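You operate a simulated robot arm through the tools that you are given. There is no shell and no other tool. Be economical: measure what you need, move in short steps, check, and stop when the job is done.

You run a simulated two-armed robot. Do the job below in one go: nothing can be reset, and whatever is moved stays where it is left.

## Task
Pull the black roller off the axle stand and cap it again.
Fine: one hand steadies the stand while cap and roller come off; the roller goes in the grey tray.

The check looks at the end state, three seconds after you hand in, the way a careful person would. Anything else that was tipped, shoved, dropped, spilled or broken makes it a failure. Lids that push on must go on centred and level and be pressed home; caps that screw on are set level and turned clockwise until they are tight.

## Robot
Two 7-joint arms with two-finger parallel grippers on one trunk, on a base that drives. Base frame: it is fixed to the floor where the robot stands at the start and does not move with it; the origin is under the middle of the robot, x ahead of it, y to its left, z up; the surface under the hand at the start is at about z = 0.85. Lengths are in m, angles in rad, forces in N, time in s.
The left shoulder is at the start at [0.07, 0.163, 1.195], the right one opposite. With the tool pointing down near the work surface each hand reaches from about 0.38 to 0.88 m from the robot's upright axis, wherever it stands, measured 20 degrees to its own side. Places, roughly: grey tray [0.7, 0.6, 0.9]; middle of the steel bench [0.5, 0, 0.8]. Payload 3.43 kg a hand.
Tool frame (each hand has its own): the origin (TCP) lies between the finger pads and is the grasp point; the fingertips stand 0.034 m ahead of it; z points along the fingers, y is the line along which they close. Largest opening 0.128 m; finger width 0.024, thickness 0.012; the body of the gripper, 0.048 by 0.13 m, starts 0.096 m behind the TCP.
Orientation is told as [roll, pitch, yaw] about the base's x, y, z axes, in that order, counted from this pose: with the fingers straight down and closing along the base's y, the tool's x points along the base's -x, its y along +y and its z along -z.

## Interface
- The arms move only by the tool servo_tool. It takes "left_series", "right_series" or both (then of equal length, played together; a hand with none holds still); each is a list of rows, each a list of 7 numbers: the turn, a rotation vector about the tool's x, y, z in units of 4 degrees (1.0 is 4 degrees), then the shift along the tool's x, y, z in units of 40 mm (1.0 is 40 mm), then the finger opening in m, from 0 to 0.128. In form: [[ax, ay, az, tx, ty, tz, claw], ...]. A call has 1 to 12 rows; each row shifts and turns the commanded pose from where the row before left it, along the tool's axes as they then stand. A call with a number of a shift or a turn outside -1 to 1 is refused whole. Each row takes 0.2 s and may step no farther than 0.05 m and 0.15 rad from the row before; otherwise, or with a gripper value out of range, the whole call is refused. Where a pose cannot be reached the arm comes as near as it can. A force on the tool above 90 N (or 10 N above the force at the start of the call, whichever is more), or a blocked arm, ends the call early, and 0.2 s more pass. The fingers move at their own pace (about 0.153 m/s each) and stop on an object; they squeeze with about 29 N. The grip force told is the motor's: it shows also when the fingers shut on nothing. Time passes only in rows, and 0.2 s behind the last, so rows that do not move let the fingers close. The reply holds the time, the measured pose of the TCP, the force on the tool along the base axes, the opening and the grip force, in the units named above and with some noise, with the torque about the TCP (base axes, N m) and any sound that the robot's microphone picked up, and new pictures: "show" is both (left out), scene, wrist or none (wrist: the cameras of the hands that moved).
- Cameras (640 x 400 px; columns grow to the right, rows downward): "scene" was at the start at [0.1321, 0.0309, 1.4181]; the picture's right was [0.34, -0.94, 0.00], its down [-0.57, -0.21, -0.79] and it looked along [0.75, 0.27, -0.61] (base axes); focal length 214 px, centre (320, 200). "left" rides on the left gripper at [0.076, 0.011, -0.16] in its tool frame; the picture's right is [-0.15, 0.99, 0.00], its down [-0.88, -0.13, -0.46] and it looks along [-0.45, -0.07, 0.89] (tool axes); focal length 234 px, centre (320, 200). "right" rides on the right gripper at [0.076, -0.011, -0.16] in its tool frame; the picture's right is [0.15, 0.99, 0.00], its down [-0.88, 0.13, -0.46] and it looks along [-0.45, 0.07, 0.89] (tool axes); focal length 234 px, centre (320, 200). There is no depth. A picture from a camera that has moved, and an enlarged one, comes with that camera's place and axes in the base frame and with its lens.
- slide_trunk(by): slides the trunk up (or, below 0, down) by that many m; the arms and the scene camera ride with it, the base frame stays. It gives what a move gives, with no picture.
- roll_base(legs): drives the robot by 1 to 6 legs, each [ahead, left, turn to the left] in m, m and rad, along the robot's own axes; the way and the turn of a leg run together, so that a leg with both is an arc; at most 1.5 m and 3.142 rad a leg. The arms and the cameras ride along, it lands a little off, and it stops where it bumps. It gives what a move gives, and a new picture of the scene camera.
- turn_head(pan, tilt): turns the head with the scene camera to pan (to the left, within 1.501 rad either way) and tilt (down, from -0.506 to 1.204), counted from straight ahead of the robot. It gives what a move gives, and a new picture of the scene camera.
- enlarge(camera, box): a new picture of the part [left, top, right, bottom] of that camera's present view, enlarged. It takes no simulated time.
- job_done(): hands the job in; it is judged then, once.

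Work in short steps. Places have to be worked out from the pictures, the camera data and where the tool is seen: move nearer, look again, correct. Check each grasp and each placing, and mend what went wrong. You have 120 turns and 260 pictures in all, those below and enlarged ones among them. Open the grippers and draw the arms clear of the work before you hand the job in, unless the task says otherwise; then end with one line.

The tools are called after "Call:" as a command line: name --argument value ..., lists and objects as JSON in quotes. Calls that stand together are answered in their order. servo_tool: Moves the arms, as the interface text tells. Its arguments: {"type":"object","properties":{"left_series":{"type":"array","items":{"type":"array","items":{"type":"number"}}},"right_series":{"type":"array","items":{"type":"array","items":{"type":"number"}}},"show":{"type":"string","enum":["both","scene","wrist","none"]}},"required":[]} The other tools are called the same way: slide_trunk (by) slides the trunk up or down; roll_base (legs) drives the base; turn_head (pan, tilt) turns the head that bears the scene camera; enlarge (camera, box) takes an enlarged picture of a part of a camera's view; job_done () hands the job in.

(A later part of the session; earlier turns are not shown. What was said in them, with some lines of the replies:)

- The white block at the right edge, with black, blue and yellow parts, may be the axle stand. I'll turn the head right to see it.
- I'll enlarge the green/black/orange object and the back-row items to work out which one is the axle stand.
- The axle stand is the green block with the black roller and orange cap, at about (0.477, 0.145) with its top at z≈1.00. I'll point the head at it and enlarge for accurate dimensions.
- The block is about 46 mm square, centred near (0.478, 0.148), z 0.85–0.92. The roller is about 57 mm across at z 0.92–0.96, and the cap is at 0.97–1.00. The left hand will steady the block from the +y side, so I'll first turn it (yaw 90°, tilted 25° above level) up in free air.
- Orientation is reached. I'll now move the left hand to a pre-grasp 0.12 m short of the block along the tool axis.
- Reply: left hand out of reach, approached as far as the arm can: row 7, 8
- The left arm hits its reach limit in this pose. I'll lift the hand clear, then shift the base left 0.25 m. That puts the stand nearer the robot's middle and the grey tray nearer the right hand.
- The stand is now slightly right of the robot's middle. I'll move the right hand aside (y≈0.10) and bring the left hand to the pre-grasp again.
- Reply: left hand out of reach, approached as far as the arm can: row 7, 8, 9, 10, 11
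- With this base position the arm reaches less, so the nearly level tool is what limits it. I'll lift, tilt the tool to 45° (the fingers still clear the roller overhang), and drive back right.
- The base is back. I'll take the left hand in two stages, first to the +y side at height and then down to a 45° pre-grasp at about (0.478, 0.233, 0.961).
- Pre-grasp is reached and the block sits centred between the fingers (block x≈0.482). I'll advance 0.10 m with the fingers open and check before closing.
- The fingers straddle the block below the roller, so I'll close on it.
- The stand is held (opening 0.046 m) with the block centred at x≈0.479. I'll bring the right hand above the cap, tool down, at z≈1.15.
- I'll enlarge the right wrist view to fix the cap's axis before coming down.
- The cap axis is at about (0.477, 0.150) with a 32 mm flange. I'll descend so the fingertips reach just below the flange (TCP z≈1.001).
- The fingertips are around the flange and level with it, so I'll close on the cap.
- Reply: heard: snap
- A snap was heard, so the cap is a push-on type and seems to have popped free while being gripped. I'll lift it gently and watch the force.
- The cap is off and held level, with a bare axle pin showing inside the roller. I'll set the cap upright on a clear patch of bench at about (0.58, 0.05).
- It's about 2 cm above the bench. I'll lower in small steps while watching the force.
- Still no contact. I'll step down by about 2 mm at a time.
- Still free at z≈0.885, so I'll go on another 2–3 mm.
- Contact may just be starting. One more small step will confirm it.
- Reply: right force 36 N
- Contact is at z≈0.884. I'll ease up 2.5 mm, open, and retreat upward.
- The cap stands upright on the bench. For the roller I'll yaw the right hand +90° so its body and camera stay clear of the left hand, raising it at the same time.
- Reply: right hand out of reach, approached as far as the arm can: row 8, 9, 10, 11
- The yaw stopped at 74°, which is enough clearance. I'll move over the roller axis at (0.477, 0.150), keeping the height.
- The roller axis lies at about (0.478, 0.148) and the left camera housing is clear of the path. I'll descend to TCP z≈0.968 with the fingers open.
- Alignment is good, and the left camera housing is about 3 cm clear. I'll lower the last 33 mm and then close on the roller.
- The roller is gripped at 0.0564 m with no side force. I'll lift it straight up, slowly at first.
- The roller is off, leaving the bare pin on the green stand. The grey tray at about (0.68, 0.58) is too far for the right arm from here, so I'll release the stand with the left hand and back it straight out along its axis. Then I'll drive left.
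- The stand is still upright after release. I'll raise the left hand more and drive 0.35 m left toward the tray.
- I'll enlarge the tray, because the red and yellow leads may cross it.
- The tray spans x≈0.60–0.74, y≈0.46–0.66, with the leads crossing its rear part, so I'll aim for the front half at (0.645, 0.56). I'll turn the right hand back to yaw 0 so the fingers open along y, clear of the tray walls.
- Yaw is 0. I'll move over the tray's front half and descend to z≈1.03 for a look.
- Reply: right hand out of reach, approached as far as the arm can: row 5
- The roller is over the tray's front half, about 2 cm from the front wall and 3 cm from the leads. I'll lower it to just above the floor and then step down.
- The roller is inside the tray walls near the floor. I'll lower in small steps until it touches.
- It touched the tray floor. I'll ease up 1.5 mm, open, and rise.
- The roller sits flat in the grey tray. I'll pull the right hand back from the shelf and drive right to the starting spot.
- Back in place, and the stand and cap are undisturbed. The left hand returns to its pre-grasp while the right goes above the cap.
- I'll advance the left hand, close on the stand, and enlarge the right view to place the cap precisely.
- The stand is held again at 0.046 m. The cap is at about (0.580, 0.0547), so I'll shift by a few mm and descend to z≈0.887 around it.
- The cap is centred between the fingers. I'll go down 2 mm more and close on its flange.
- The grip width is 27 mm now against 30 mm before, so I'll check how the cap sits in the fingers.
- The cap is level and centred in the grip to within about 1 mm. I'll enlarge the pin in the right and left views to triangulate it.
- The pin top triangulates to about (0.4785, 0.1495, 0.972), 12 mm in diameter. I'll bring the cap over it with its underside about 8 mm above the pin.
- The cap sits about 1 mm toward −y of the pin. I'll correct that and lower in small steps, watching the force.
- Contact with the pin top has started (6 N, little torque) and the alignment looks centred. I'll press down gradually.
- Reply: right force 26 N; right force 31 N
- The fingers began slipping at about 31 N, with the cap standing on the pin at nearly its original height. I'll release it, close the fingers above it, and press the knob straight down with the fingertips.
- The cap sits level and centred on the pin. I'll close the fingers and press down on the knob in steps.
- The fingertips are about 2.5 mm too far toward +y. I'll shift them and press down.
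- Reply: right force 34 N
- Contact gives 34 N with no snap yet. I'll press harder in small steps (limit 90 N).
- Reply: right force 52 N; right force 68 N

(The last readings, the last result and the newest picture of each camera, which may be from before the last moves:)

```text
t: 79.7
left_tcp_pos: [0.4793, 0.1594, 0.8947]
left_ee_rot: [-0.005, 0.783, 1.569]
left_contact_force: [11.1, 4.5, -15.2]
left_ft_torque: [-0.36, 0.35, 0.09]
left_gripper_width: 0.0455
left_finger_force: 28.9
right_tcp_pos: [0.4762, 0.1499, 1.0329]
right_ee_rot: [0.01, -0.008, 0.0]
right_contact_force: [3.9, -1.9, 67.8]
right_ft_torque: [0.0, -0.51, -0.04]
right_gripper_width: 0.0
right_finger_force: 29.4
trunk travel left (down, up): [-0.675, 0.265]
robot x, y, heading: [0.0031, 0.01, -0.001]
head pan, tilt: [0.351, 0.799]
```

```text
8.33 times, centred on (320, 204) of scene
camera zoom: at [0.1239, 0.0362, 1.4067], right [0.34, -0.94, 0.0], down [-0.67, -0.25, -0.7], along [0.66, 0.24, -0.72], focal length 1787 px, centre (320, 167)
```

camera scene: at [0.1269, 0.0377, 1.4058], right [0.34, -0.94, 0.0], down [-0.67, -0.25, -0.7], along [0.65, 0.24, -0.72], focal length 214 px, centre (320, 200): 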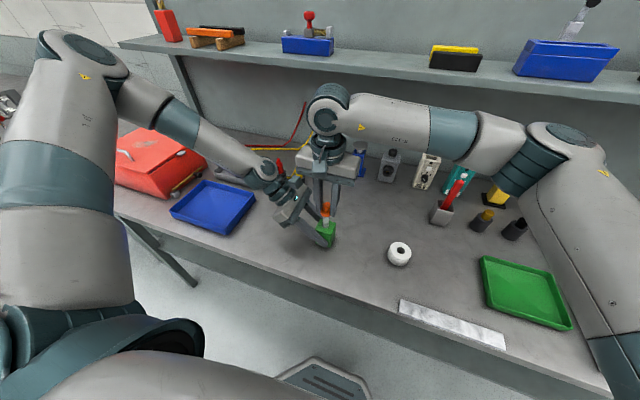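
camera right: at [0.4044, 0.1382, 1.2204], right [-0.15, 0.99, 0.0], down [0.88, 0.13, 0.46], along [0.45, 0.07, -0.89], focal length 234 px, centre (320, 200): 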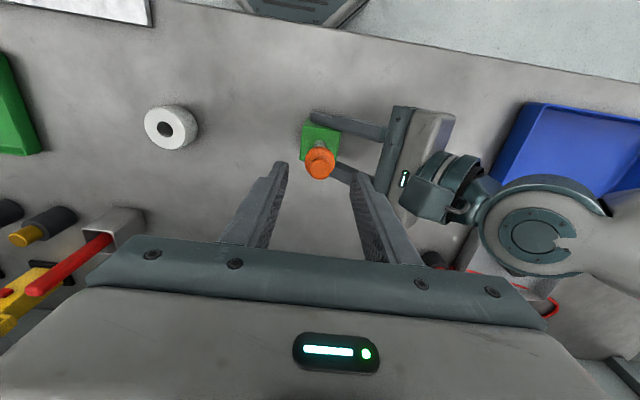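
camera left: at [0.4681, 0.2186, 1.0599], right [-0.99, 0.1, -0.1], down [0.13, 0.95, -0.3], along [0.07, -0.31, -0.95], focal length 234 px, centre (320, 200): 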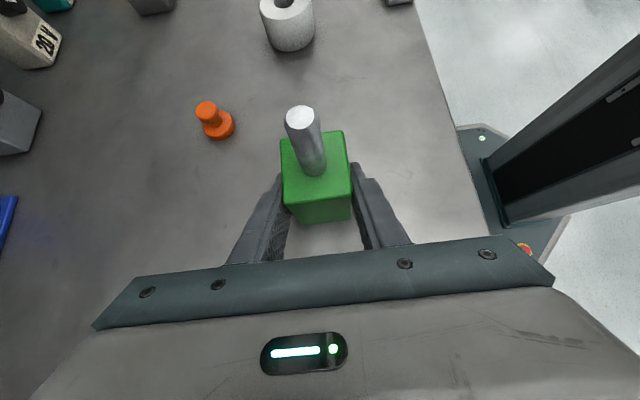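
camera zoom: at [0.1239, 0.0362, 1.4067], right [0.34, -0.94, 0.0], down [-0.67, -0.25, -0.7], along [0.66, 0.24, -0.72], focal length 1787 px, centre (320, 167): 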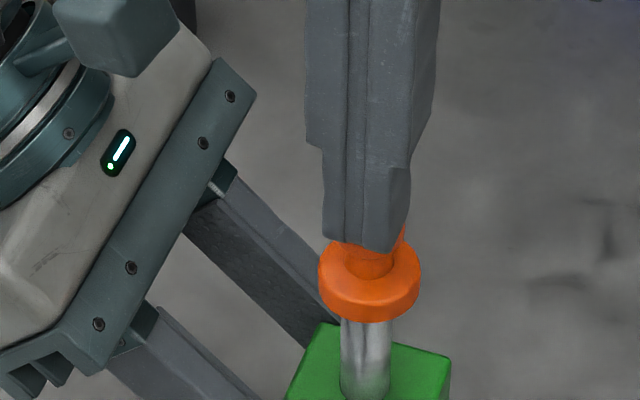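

At 68 N it hasn't moved, and comparing with the earlier picture the cap sits about 4 mm high, so it's resting on the pin off-centre. The views suggest it's off about 3 mm in +x. I'll back off and look clearly.

Call:
servo_tool --right_series '[[0, 0, 0, 0, 0, -0.4, 0.0], [0, 0, 0, 0, 0, -0.9, 0.0], [0, 0, 0, 0, 0, -0.9, 0.055], [0, 0, 0, 0, 0, -0.9, 0.055]]' --show "none"

Call:
enlarge --camera "left" --box '[230, 10, 370, 140]'

Call:
enlarge --camera "right" --box '[280, 100, 360, 164]'

Call:
enlarge --camera "scene" --box '[300, 190, 350, 230]'

```text
t: 80.7
left_tcp_pos: [0.4781, 0.1585, 0.8947]
left_ee_rot: [-0.003, 0.782, 1.569]
left_contact_force: [1.9, 1.1, 23.2]
left_ft_torque: [-0.21, 0.31, 0.01]
left_gripper_width: 0.0459
left_finger_force: 29.2
right_tcp_pos: [0.4771, 0.1485, 1.1544]
right_ee_rot: [-0.001, 0.0, 0.0]
right_contact_force: [0.5, 0.1, -0.3]
right_ft_torque: [-0.02, -0.02, 0.0]
right_gripper_width: 0.0551
right_finger_force: 0.2
trunk travel left (down, up): [-0.675, 0.265]
robot x, y, heading: [-0.0012, 0.0086, 0.002]
head pan, tilt: [0.351, 0.799]
```

```text
3.08 times, centred on (300, 75) of left
camera zoom: at [0.4668, 0.2176, 1.0617], right [-0.99, 0.1, -0.11], down [0.13, 0.95, -0.3], along [0.07, -0.31, -0.95], focal length 720 px, centre (382, 585)
```

zoom: 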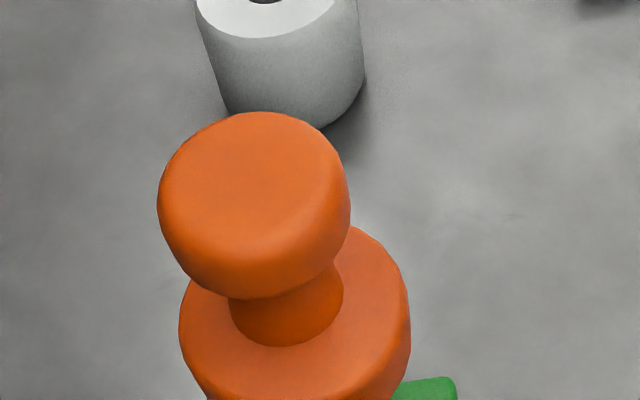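

```text
6.25 times, centred on (320, 132) of right
camera zoom: at [0.4015, 0.138, 1.3142], right [-0.15, 0.99, 0.0], down [0.88, 0.13, 0.46], along [0.45, 0.07, -0.89], focal length 1464 px, centre (320, 625)
```

zoom: 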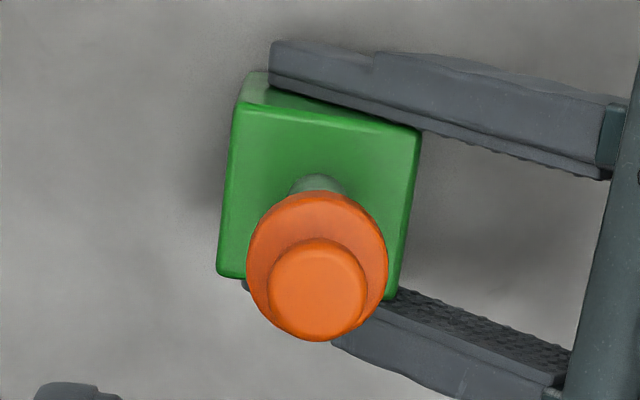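

```text
10.00 times, centred on (325, 210) of scene
camera zoom: at [0.1244, 0.0367, 1.4061], right [0.34, -0.94, 0.0], down [-0.67, -0.25, -0.7], along [0.66, 0.24, -0.72], focal length 2145 px, centre (270, 100)
```

zoom: 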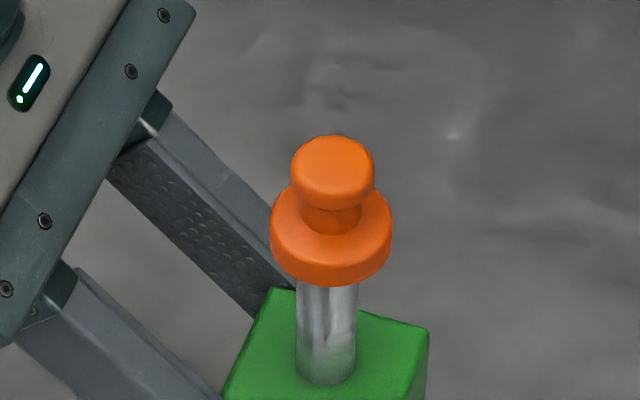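

Three views agree: the cap is about 2.5–3 mm too far in +x and its y is good. I'll relax the left hand's residual load, come down, and regrip the flange.

Call:
servo_tool --left_series '[[0, 0, 0, 0.022, 0, -0.022, 0.03], [0, 0, 0, 0.022, 0, -0.022, 0.03], [0, 0, 0, 0, 0, 0, 0.03], [0, 0, 0, 0, 0, 0, 0.03], [0, 0, 0, 0, 0, 0, 0.03]]' --right_series '[[0, 0, 0, -0.07, 0.01, 0.9, 0.055], [0, 0, 0, 0, 0, 0.9, 0.055], [0, 0, 0, 0, 0, 0.9, 0.055], [0, 0, 0, 0, 0, 0.9, 0.055], [0, 0, 0, 0, 0, 0.16, 0.055]]' --show "none"

Call:
servo_tool --right_series '[[0, 0, 0, 0, 0, 0, 0.04], [0, 0, 0, 0, 0, 0, 0.02], [0, 0, 0, 0, 0, 0, 0.02], [0, 0, 0, 0, 0, 0, 0.02]]' --show "none"

Call:
enlarge --camera "scene" --box '[300, 190, 350, 230]'

```text
t: 81.9
left_tcp_pos: [0.4789, 0.1593, 0.8964]
left_ee_rot: [0.0, 0.782, 1.572]
left_contact_force: [0.0, 0.1, -2.0]
left_ft_torque: [0.03, 0.01, -0.01]
left_gripper_width: 0.0457
left_finger_force: 29.2
right_tcp_pos: [0.4794, 0.1488, 1.001]
right_ee_rot: [-0.001, 0.0, 0.0]
right_contact_force: [0.0, -0.5, 0.8]
right_ft_torque: [-0.02, -0.02, 0.01]
right_gripper_width: 0.0547
right_finger_force: 0.1
trunk travel left (down, up): [-0.675, 0.265]
robot x, y, heading: [-0.0018, 0.0111, -0.0]
head pan, tilt: [0.351, 0.799]
```

```text
t: 82.9
left_tcp_pos: [0.4788, 0.1593, 0.8964]
left_ee_rot: [0.0, 0.782, 1.573]
left_contact_force: [-0.2, -0.3, -3.0]
left_ft_torque: [0.01, 0.03, -0.01]
left_gripper_width: 0.046
left_finger_force: 28.7
right_tcp_pos: [0.48, 0.1486, 1.0008]
right_ee_rot: [-0.001, 0.0, 0.001]
right_contact_force: [-0.2, -0.3, 0.3]
right_ft_torque: [-0.03, 0.02, 0.0]
right_gripper_width: 0.0298
right_finger_force: 29.2
trunk travel left (down, up): [-0.675, 0.265]
robot x, y, heading: [-0.0005, 0.011, 0.001]
head pan, tilt: [0.351, 0.799]
```

```text
10.00 times, centred on (325, 210) of scene
camera zoom: at [0.1267, 0.0374, 1.4058], right [0.34, -0.94, 0.0], down [-0.67, -0.25, -0.7], along [0.65, 0.24, -0.72], focal length 2145 px, centre (270, 100)
```

zoom: 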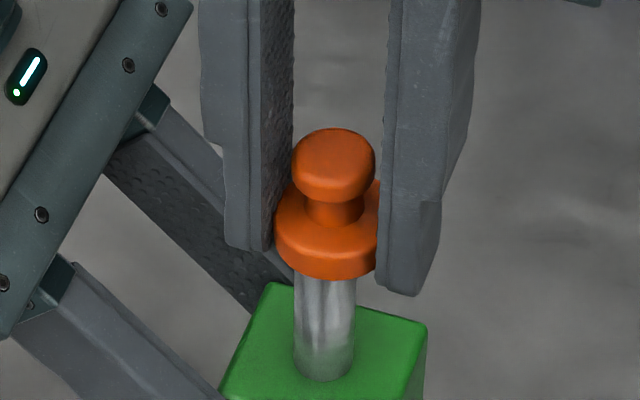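

The cap is regripped at 30 mm, as in the original grip. I'll lift 3 mm, shift 2.8 mm toward −x, ease the left hand down 1 mm, and lower until contact.

Call:
servo_tool --left_series '[[0, 0, 0, 0, 0, 0, 0.03], [0, 0, 0, -0.015, 0, 0.015, 0.03], [0, 0, 0, 0, 0, 0, 0.03]]' --right_series '[[0, 0, 0, 0, 0, -0.08, 0.02], [0, 0, 0, 0.07, 0, 0, 0.02], [0, 0, 0, 0, 0, 0.04, 0.02]]' --show "none"

Call:
enlarge --camera "scene" --box '[300, 190, 350, 230]'

Call:
enlarge --camera "right" --box '[280, 130, 360, 210]'

```text
t: 83.7
left_tcp_pos: [0.4791, 0.1595, 0.8954]
left_ee_rot: [-0.001, 0.782, 1.571]
left_contact_force: [-0.1, -0.3, -2.8]
left_ft_torque: [0.05, -0.04, 0.0]
left_gripper_width: 0.0455
left_finger_force: 28.9
right_tcp_pos: [0.4767, 0.1492, 1.004]
right_ee_rot: [0.002, -0.001, 0.001]
right_contact_force: [-1.0, 0.6, -0.7]
right_ft_torque: [-0.01, -0.02, 0.0]
right_gripper_width: 0.0296
right_finger_force: 28.7
trunk travel left (down, up): [-0.675, 0.265]
robot x, y, heading: [0.0026, 0.0099, 0.0]
head pan, tilt: [0.351, 0.799]
```

```text
10.00 times, centred on (325, 210) of scene
camera zoom: at [0.1268, 0.0373, 1.4058], right [0.34, -0.94, 0.0], down [-0.67, -0.25, -0.7], along [0.65, 0.24, -0.72], focal length 2145 px, centre (270, 100)
```

zoom: 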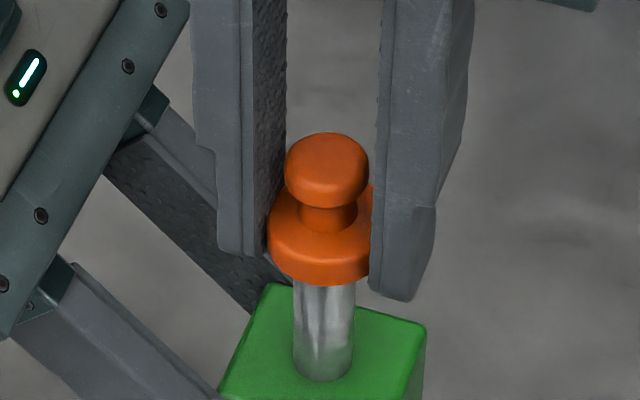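

```text
5.00 times, centred on (320, 170) of right
camera zoom: at [0.4013, 0.1378, 1.1625], right [-0.15, 0.99, 0.0], down [0.88, 0.13, 0.46], along [0.45, 0.07, -0.89], focal length 1171 px, centre (320, 350)
```

zoom: 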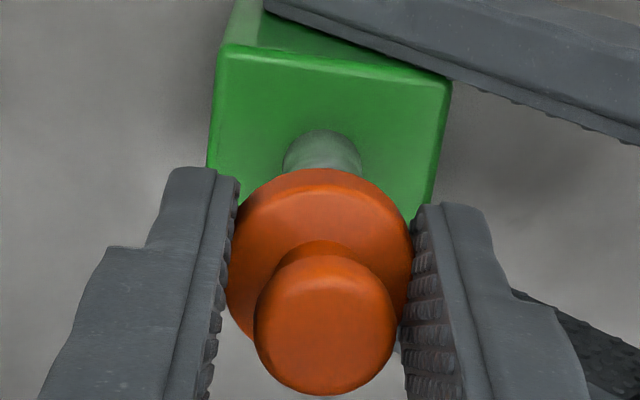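

Alignment now looks within about 0.5 mm in both views. I'll ease the left hand down one more millimetre so the stand rests on the bench, and lower the cap.

Call:
servo_tool --left_series '[[0, 0, 0, -0.015, 0, 0.015, 0.03], [0, 0, 0, 0, 0, 0, 0.03]]' --right_series '[[0, 0, 0, 0, 0, 0.04, 0.02], [0, 0, 0, 0, 0, 0.04, 0.02]]' --show "none"

Call:
servo_tool --right_series '[[0, 0, 0, 0, 0, 0.04, 0.02]]' --show "none"

Call:
servo_tool --right_series '[[0, 0, 0, 0, 0, 0.04, 0.02]]' --show "none"

Call:
enlarge --camera "scene" --box '[300, 190, 350, 230]'

```text
t: 84.3
left_tcp_pos: [0.4789, 0.1608, 0.8941]
left_ee_rot: [-0.001, 0.782, 1.571]
left_contact_force: [0.4, 1.3, -2.6]
left_ft_torque: [0.06, -0.01, 0.0]
left_gripper_width: 0.0457
left_finger_force: 28.9
right_tcp_pos: [0.4777, 0.1488, 0.9985]
right_ee_rot: [-0.001, 0.0, -0.001]
right_contact_force: [-0.2, 0.0, 0.3]
right_ft_torque: [0.01, 0.0, -0.02]
right_gripper_width: 0.0297
right_finger_force: 29.0
trunk travel left (down, up): [-0.675, 0.265]
robot x, y, heading: [0.0026, 0.0086, -0.004]
head pan, tilt: [0.351, 0.799]
```

```text
t: 84.7
left_tcp_pos: [0.4779, 0.161, 0.8949]
left_ee_rot: [0.002, 0.782, 1.573]
left_contact_force: [0.0, -2.5, -9.3]
left_ft_torque: [0.23, 0.01, 0.03]
left_gripper_width: 0.0456
left_finger_force: 28.6
right_tcp_pos: [0.4764, 0.1491, 0.9979]
right_ee_rot: [0.001, 0.001, 0.001]
right_contact_force: [1.6, 2.2, 5.1]
right_ft_torque: [0.09, 0.0, 0.04]
right_gripper_width: 0.0297
right_finger_force: 28.9
trunk travel left (down, up): [-0.675, 0.265]
robot x, y, heading: [0.0001, 0.0096, -0.0]
head pan, tilt: [0.351, 0.799]
```

```text
t: 85.1
left_tcp_pos: [0.4782, 0.1594, 0.8942]
left_ee_rot: [0.003, 0.782, 1.574]
left_contact_force: [0.0, -3.2, -16.9]
left_ft_torque: [0.26, -0.28, 0.02]
left_gripper_width: 0.0458
left_finger_force: 28.8
right_tcp_pos: [0.4756, 0.1488, 0.9984]
right_ee_rot: [0.003, -0.001, -0.001]
right_contact_force: [1.1, 3.0, 20.1]
right_ft_torque: [0.13, -0.08, 0.0]
right_gripper_width: 0.0299
right_finger_force: 29.3
trunk travel left (down, up): [-0.675, 0.265]
robot x, y, heading: [0.0006, 0.008, -0.001]
head pan, tilt: [0.351, 0.799]
```

```text
10.00 times, centred on (325, 210) of scene
camera zoom: at [0.1265, 0.0372, 1.4059], right [0.34, -0.94, 0.0], down [-0.67, -0.25, -0.7], along [0.65, 0.24, -0.72], focal length 2145 px, centre (270, 100)
```

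zoom: 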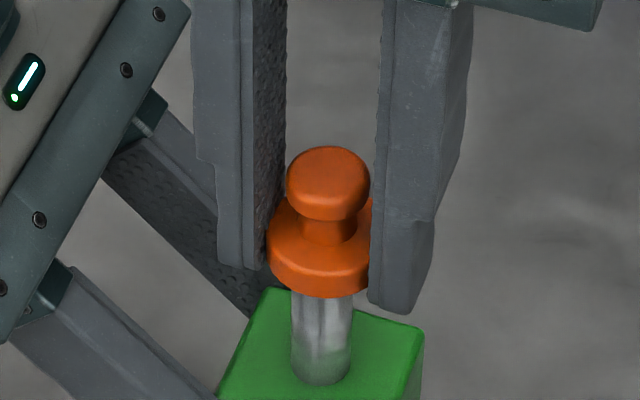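

The cap has now dropped about 4 mm onto the pin, close to its original height. I'll keep pressing in small steps and listen for the snap.

Call:
servo_tool --right_series '[[0, 0, 0, 0, 0, 0.05, 0.02]]' --show "none"

Call:
servo_tool --right_series '[[0, 0, 0, 0, 0, 0.05, 0.02]]' --show "none"

```text
t: 85.5
left_tcp_pos: [0.4776, 0.1593, 0.8951]
left_ee_rot: [-0.001, 0.783, 1.573]
left_contact_force: [1.0, -2.8, -20.2]
left_ft_torque: [0.31, -0.21, 0.06]
left_gripper_width: 0.0453
left_finger_force: 29.5
right_tcp_pos: [0.4743, 0.1481, 0.9966]
right_ee_rot: [0.006, 0.0, 0.001]
right_contact_force: [2.3, 4.2, 30.5]
right_ft_torque: [0.09, -0.13, 0.01]
right_gripper_width: 0.0299
right_finger_force: 29.3
trunk travel left (down, up): [-0.675, 0.265]
robot x, y, heading: [0.0001, 0.0063, -0.002]
head pan, tilt: [0.351, 0.799]
```

```text
t: 85.9
left_tcp_pos: [0.4778, 0.1597, 0.8958]
left_ee_rot: [0.0, 0.78, 1.574]
left_contact_force: [1.7, 0.0, -26.9]
left_ft_torque: [-1.1, -0.26, 0.13]
left_gripper_width: 0.0459
left_finger_force: 29.3
right_tcp_pos: [0.4758, 0.1472, 0.9939]
right_ee_rot: [0.003, -0.001, 0.0]
right_contact_force: [2.1, -0.8, 42.8]
right_ft_torque: [0.85, 0.02, -0.03]
right_gripper_width: 0.0294
right_finger_force: 28.8
trunk travel left (down, up): [-0.675, 0.265]
robot x, y, heading: [-0.0005, 0.0095, -0.002]
head pan, tilt: [0.351, 0.799]
```

The torques jumped, so the right palm may be touching the left camera housing. I'll release the cap, rise, and look.

Call:
servo_tool --right_series '[[0, 0, 0, 0, 0, -0.05, 0.02], [0, 0, 0, 0, 0, -0.03, 0.05], [0, 0, 0, 0, 0, 0, 0.055], [0, 0, 0, 0, 0, -0.6, 0.055], [0, 0, 0, 0, 0, -0.9, 0.055], [0, 0, 0, 0, 0, -0.6, 0.055]]' --show "wrist"

Call:
enlarge --camera "scene" --box '[300, 190, 350, 230]'

Call:
enlarge --camera "left" --box '[230, 10, 370, 140]'

```text
t: 87.3
left_tcp_pos: [0.4786, 0.1617, 0.8952]
left_ee_rot: [0.0, 0.782, 1.571]
left_contact_force: [-0.3, 0.5, -3.1]
left_ft_torque: [0.02, -0.01, 0.0]
left_gripper_width: 0.0459
left_finger_force: 28.8
right_tcp_pos: [0.4779, 0.1469, 1.0785]
right_ee_rot: [0.001, 0.003, 0.0]
right_contact_force: [-0.5, -0.9, -0.6]
right_ft_torque: [0.01, 0.01, -0.02]
right_gripper_width: 0.0551
right_finger_force: 0.1
trunk travel left (down, up): [-0.675, 0.265]
robot x, y, heading: [0.0016, 0.0048, -0.001]
head pan, tilt: [0.351, 0.799]
heard: snap
camera right: at [0.4017, 0.1361, 1.2387], right [-0.15, 0.99, 0.0], down [0.88, 0.13, 0.45], along [0.45, 0.07, -0.89], focal length 234 px, centre (320, 200)
```

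right: 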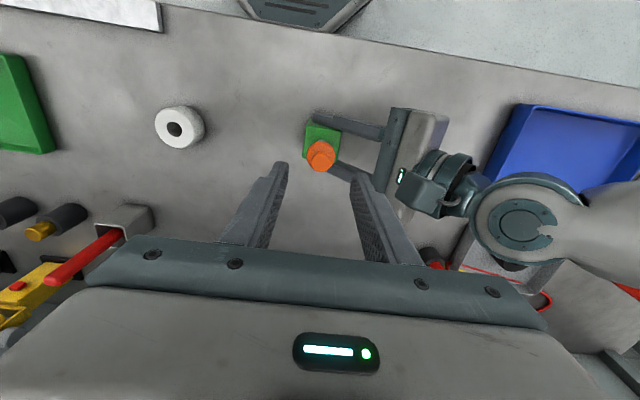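

```text
10.00 times, centred on (325, 210) of scene
camera zoom: at [0.1266, 0.0375, 1.4058], right [0.34, -0.94, 0.0], down [-0.67, -0.25, -0.7], along [0.65, 0.24, -0.72], focal length 2145 px, centre (270, 100)
```

zoom: 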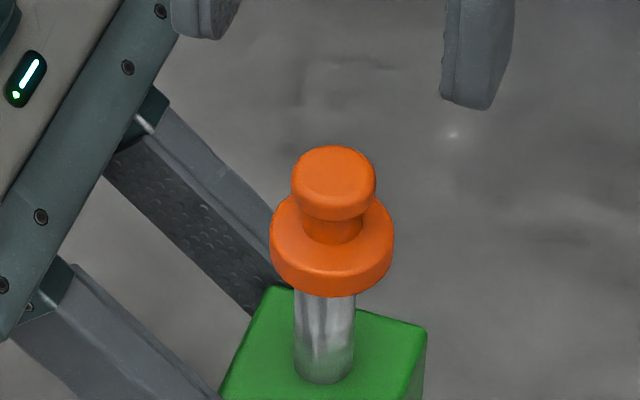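

```text
3.08 times, centred on (300, 75) of left
camera zoom: at [0.4679, 0.2189, 1.0625], right [-0.99, 0.1, -0.1], down [0.13, 0.95, -0.3], along [0.07, -0.31, -0.95], focal length 720 px, centre (382, 585)
```

zoom: 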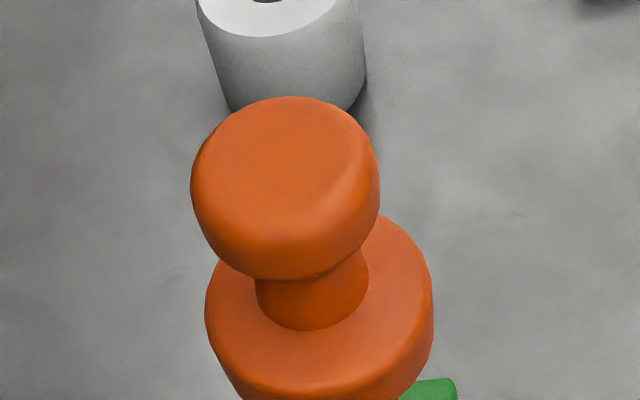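

A snap was heard and the cap now stands at its original height, but the snap came as I eased up. To be sure it's home, I'll press the knob with closed fingertips.

Call:
servo_tool --right_series '[[0, 0, 0, 0, 0.03, 0, 0.0], [0, 0, 0, 0, 0, 0, 0.0], [0, 0, 0, 0, 0, 0, 0.0], [0, 0, 0, 0, 0, 0.5, 0.0], [0, 0, 0, 0, 0, 0.4, 0.0], [0, 0, 0, 0, 0, 0.1, 0.0]]' --show "none"

Call:
enlarge --camera "scene" --box '[300, 190, 350, 230]'

Call:
servo_tool --right_series '[[0, 0, 0, 0, 0, 0.08, 0.0]]' --show "none"

```text
t: 88.7
left_tcp_pos: [0.479, 0.1593, 0.8964]
left_ee_rot: [0.001, 0.78, 1.572]
left_contact_force: [-0.6, 1.0, -1.6]
left_ft_torque: [-0.01, 0.08, 0.0]
left_gripper_width: 0.0459
left_finger_force: 29.2
right_tcp_pos: [0.4777, 0.1484, 1.0405]
right_ee_rot: [0.0, -0.001, 0.0]
right_contact_force: [-0.1, -0.9, 0.8]
right_ft_torque: [0.0, 0.01, 0.02]
right_gripper_width: 0.0002
right_finger_force: 29.1
trunk travel left (down, up): [-0.675, 0.265]
robot x, y, heading: [-0.0028, 0.0102, -0.005]
head pan, tilt: [0.351, 0.799]
```

```text
10.00 times, centred on (325, 210) of scene
camera zoom: at [0.1266, 0.0374, 1.4058], right [0.34, -0.94, 0.0], down [-0.67, -0.25, -0.7], along [0.65, 0.24, -0.72], focal length 2145 px, centre (270, 100)
```

zoom: 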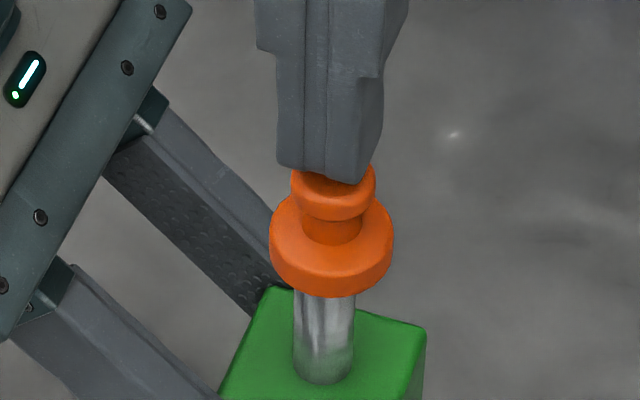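

```text
t: 89.1
left_tcp_pos: [0.4785, 0.16, 0.8959]
left_ee_rot: [0.001, 0.781, 1.574]
left_contact_force: [0.5, -0.6, -1.3]
left_ft_torque: [0.01, 0.05, 0.03]
left_gripper_width: 0.0458
left_finger_force: 28.5
right_tcp_pos: [0.4787, 0.1493, 1.0365]
right_ee_rot: [0.0, 0.0, -0.001]
right_contact_force: [-0.9, -0.4, 0.2]
right_ft_torque: [0.0, 0.03, 0.02]
right_gripper_width: 0.0
right_finger_force: 28.7
trunk travel left (down, up): [-0.675, 0.265]
robot x, y, heading: [-0.0002, 0.0066, -0.003]
head pan, tilt: [0.351, 0.799]
```

Not in contact yet at 1.0365; contact was at about 1.034 when the cap was unseated. I'll continue down.

Call:
servo_tool --right_series '[[0, 0, 0, 0, 0, 0.1, 0.0]]' --show "none"

Call:
servo_tool --right_series '[[0, 0, 0, 0, 0, 0.07, 0.0]]' --show "none"

Call:
servo_tool --right_series '[[0, 0, 0, 0, 0, 0.07, 0.0]]' --show "none"

```text
t: 89.5
left_tcp_pos: [0.4794, 0.1601, 0.895]
left_ee_rot: [-0.001, 0.781, 1.572]
left_contact_force: [2.5, 0.9, -7.2]
left_ft_torque: [-0.53, -0.12, 0.03]
left_gripper_width: 0.0458
left_finger_force: 29.2
right_tcp_pos: [0.4773, 0.1484, 1.0344]
right_ee_rot: [0.003, -0.002, 0.001]
right_contact_force: [1.0, -1.7, 13.5]
right_ft_torque: [-0.13, -0.06, 0.03]
right_gripper_width: 0.0
right_finger_force: 29.2
trunk travel left (down, up): [-0.675, 0.265]
robot x, y, heading: [0.0009, 0.0071, -0.002]
head pan, tilt: [0.351, 0.799]
```

```text
t: 89.9
left_tcp_pos: [0.4792, 0.1606, 0.8966]
left_ee_rot: [-0.001, 0.779, 1.574]
left_contact_force: [7.6, 1.2, -20.1]
left_ft_torque: [-0.35, -0.06, 0.03]
left_gripper_width: 0.046
left_finger_force: 28.8
right_tcp_pos: [0.4762, 0.1496, 1.0345]
right_ee_rot: [0.004, -0.005, -0.001]
right_contact_force: [1.7, -3.4, 51.3]
right_ft_torque: [-0.17, -0.13, 0.1]
right_gripper_width: 0.0
right_finger_force: 28.8
trunk travel left (down, up): [-0.675, 0.265]
robot x, y, heading: [0.0003, 0.0054, 0.001]
head pan, tilt: [0.351, 0.799]
```

```text
t: 90.3
left_tcp_pos: [0.4788, 0.1606, 0.8966]
left_ee_rot: [-0.005, 0.779, 1.571]
left_contact_force: [12.5, 8.3, -20.2]
left_ft_torque: [-0.08, 0.29, -0.03]
left_gripper_width: 0.0459
left_finger_force: 29.0
right_tcp_pos: [0.4772, 0.1503, 1.0338]
right_ee_rot: [0.009, -0.006, 0.0]
right_contact_force: [1.1, -9.2, 78.6]
right_ft_torque: [-0.41, -0.1, 0.18]
right_gripper_width: 0.0
right_finger_force: 29.0
trunk travel left (down, up): [-0.675, 0.265]
robot x, y, heading: [0.0026, 0.0079, 0.002]
head pan, tilt: [0.351, 0.799]
```

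78 N is applied and nothing moves further. I'll check the cap-to-block spacing while loaded.

Call:
enlarge --camera "scene" --box '[300, 190, 350, 230]'

Call:
servo_tool --right_series '[[0, 0, 0, 0, 0, -0.2, 0.0], [0, 0, 0, 0, 0, -0.6, 0.0], [0, 0, 0, 0, 0, -0.9, 0.0], [0, 0, 0, 0, 0, -0.9, 0.0], [0, 0, 0, 0, 0, -0.9, 0.055]]' --show "none"

Call:
enlarge --camera "scene" --box '[300, 190, 350, 230]'

Call:
enlarge --camera "right" --box '[280, 100, 360, 164]'

```text
10.00 times, centred on (325, 210) of scene
camera zoom: at [0.1236, 0.0357, 1.407], right [0.34, -0.94, 0.0], down [-0.67, -0.25, -0.7], along [0.66, 0.24, -0.72], focal length 2145 px, centre (270, 100)
```

zoom: 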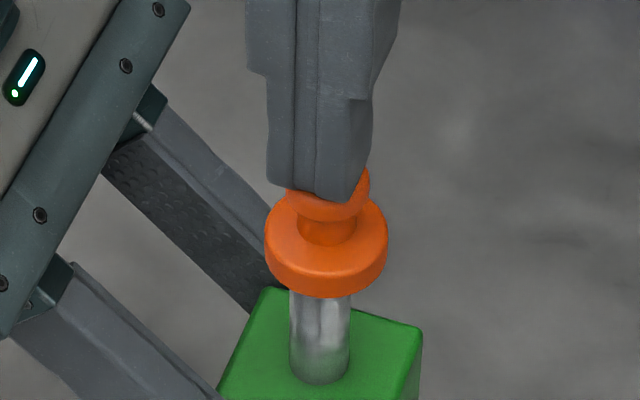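

```text
t: 91.5
left_tcp_pos: [0.4771, 0.1586, 0.896]
left_ee_rot: [-0.004, 0.782, 1.569]
left_contact_force: [-2.6, -3.1, 21.7]
left_ft_torque: [-0.18, 0.3, 0.05]
left_gripper_width: 0.0456
left_finger_force: 29.3
right_tcp_pos: [0.4759, 0.1496, 1.1667]
right_ee_rot: [0.0, 0.0, 0.001]
right_contact_force: [-0.2, 0.5, -1.1]
right_ft_torque: [0.01, 0.02, 0.02]
right_gripper_width: 0.0548
right_finger_force: 0.1
trunk travel left (down, up): [-0.675, 0.265]
robot x, y, heading: [0.0037, 0.0103, -0.001]
head pan, tilt: [0.351, 0.799]
```

```text
10.00 times, centred on (325, 210) of scene
camera zoom: at [0.1241, 0.0361, 1.4061], right [0.34, -0.94, 0.0], down [-0.67, -0.25, -0.7], along [0.66, 0.24, -0.72], focal length 2145 px, centre (270, 100)
```

zoom: 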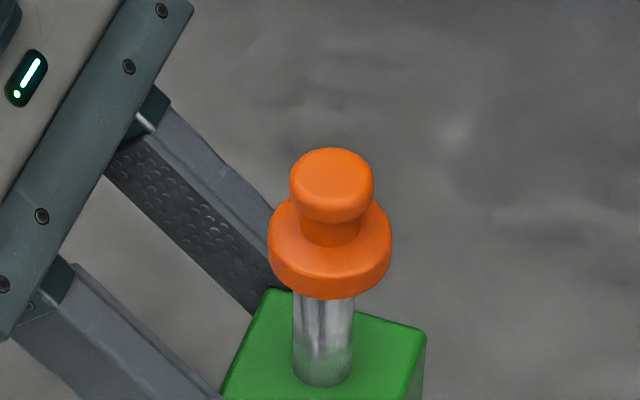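

```text
6.25 times, centred on (320, 132) of right
camera zoom: at [0.4008, 0.1381, 1.3277], right [-0.15, 0.99, 0.0], down [0.88, 0.13, 0.46], along [0.45, 0.07, -0.89], focal length 1464 px, centre (320, 625)
```

zoom: 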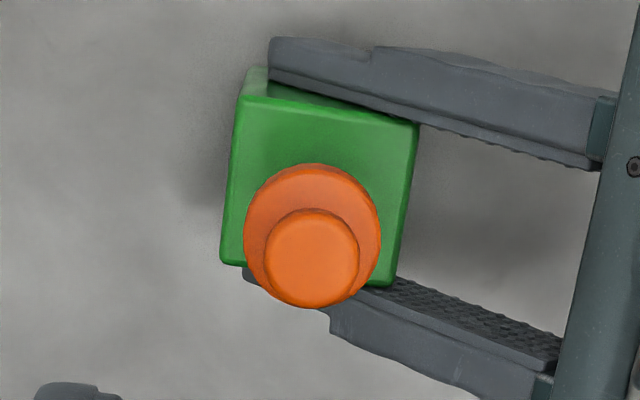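

The cap is level with no change under load. For a strict height check, I'll take the same crop as I took before the cap came off.

Call:
enlarge --camera "scene" --box '[270, 180, 370, 260]'

Call:
enlarge --camera "left" --box '[200, 0, 400, 160]'

```text
5.00 times, centred on (320, 220) of scene
camera zoom: at [0.1241, 0.0361, 1.4061], right [0.34, -0.94, 0.0], down [-0.67, -0.25, -0.7], along [0.66, 0.24, -0.72], focal length 1072 px, centre (320, 100)
```

zoom: 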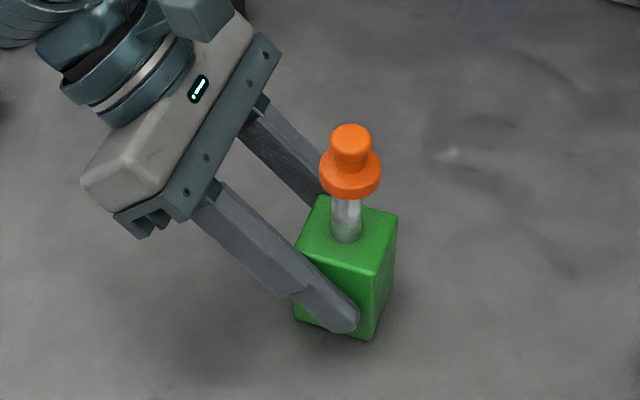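

```text
2.50 times, centred on (300, 80) of left
camera zoom: at [0.4661, 0.2174, 1.0642], right [-0.99, 0.1, -0.11], down [0.13, 0.95, -0.3], along [0.07, -0.31, -0.95], focal length 585 px, centre (370, 500)
```

zoom: 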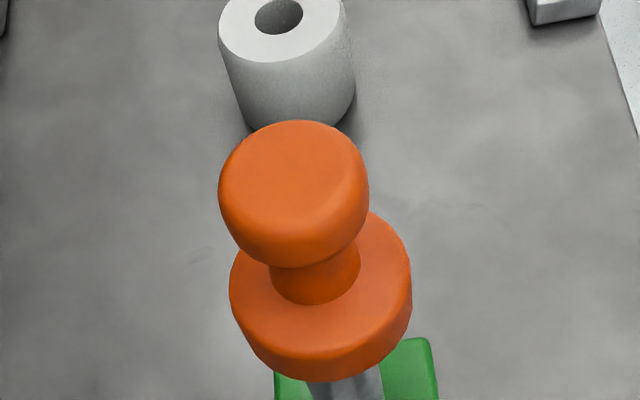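

Relative to the block's bottom corner, the cap is now at or about 2 mm below its original height, level and centred, so it is pressed home. I'll release the stand and withdraw both hands.

Call:
servo_tool --left_series '[[0, 0, 0, 0.022, 0, -0.022, 0.03], [0, 0, 0, 0, 0, 0, 0.06], [0, 0, 0, 0, 0, 0, 0.1], [0, 0, 0, 0, 0, 0, 0.1], [0, 0, 0, 0, 0, -0.5, 0.1], [0, 0, 0, 0, 0, -0.9, 0.1], [0, 0, 0, 0, 0, -0.9, 0.1], [0, 0, 0, 0, 0, -0.9, 0.1], [0, 0, 0, 0, 0, -0.9, 0.1], [0, 0, 0, 0, 0, -0.9, 0.1], [0, 0, 0, 0, 0, -0.9, 0.1], [0, 0, 0, 0, 0, -0.9, 0.1]]' --right_series '[[0, 0, 0, 0, 0, -0.5, 0.055], [0, 0, 0, 0, 0, -0.5, 0.055], [0, 0, 0, 0, 0, -0.5, 0.055], [0, 0, 0, 0, -0.8, 0, 0.055], [0, 0, 0, 0, -0.8, 0, 0.055], [0, 0, 0, 0, -0.8, 0, 0.055], [0, 0, 0, 0, -0.8, 0, 0.055], [0, 0, 0, 0, -0.8, 0, 0.055], [0, 0, 0, 0, -0.8, 0, 0.055], [0, 0, 0, 0, 0, 0, 0.055], [0, 0, 0, 0, 0, 0, 0.055], [0, 0, 0, 0, 0, 0, 0.055]]' --show "scene"

Call:
enlarge --camera "scene" --box '[270, 180, 370, 260]'

Call:
enlarge --camera "scene" --box '[190, 130, 320, 230]'

```text
t: 94.1
left_tcp_pos: [0.4725, 0.3535, 1.0916]
left_ee_rot: [0.0, 0.782, 1.573]
left_contact_force: [0.5, 0.8, -0.5]
left_ft_torque: [-0.02, -0.03, 0.0]
left_gripper_width: 0.1
left_finger_force: 0.0
right_tcp_pos: [0.4755, -0.043, 1.2285]
right_ee_rot: [0.0, 0.001, 0.0]
right_contact_force: [-1.0, -0.1, 0.0]
right_ft_torque: [-0.01, -0.05, -0.01]
right_gripper_width: 0.0551
right_finger_force: 0.0
trunk travel left (down, up): [-0.675, 0.265]
robot x, y, heading: [-0.0004, 0.0068, -0.001]
head pan, tilt: [0.351, 0.799]
camera scene: at [0.1255, 0.0372, 1.4059], right [0.34, -0.94, 0.0], down [-0.67, -0.25, -0.7], along [0.66, 0.24, -0.72], focal length 214 px, centre (320, 200)
```

scene: 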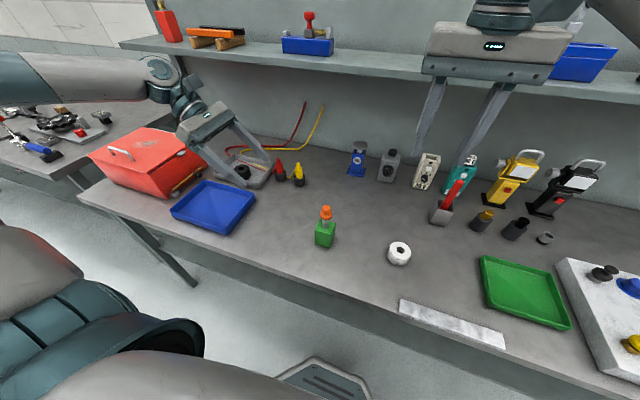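

```text
5.00 times, centred on (320, 220) of scene
camera zoom: at [0.1255, 0.0372, 1.4059], right [0.34, -0.94, 0.0], down [-0.67, -0.25, -0.7], along [0.66, 0.24, -0.72], focal length 1072 px, centre (320, 100)
```

zoom: 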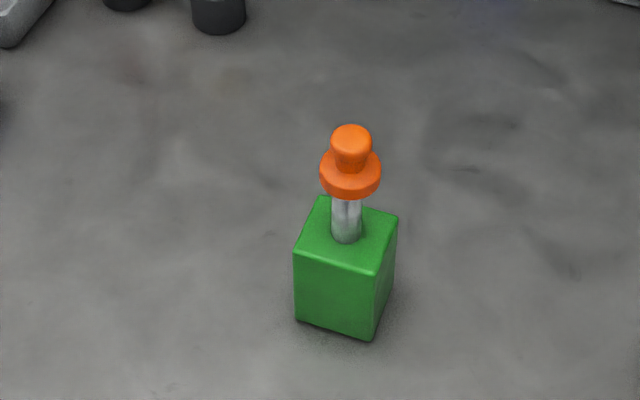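

```text
4.00 times, centred on (255, 180) of scene
camera zoom: at [0.1255, 0.0372, 1.4059], right [0.34, -0.94, 0.0], down [-0.67, -0.25, -0.7], along [0.66, 0.24, -0.72], focal length 858 px, centre (580, 280)
```

zoom: 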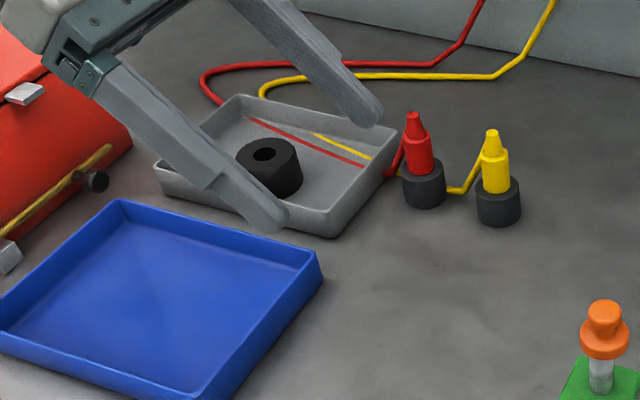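

The stand is upright with its cap on, the roller is in the grey tray, and both hands are clear. Handing in.

Call:
job_done

```text
The job is handed in.
```

The black roller is off the axle stand and lying flat in the grey tray. The orange cap is back on the axle, level and pressed down to at least its original height, with the stand upright and nothing else disturbed. One doubt remains: the snap came as I eased off the cap, and pressing it again at about 78 N gave no second snap or movement. I judged it seated from its height rather than by pulling on it.
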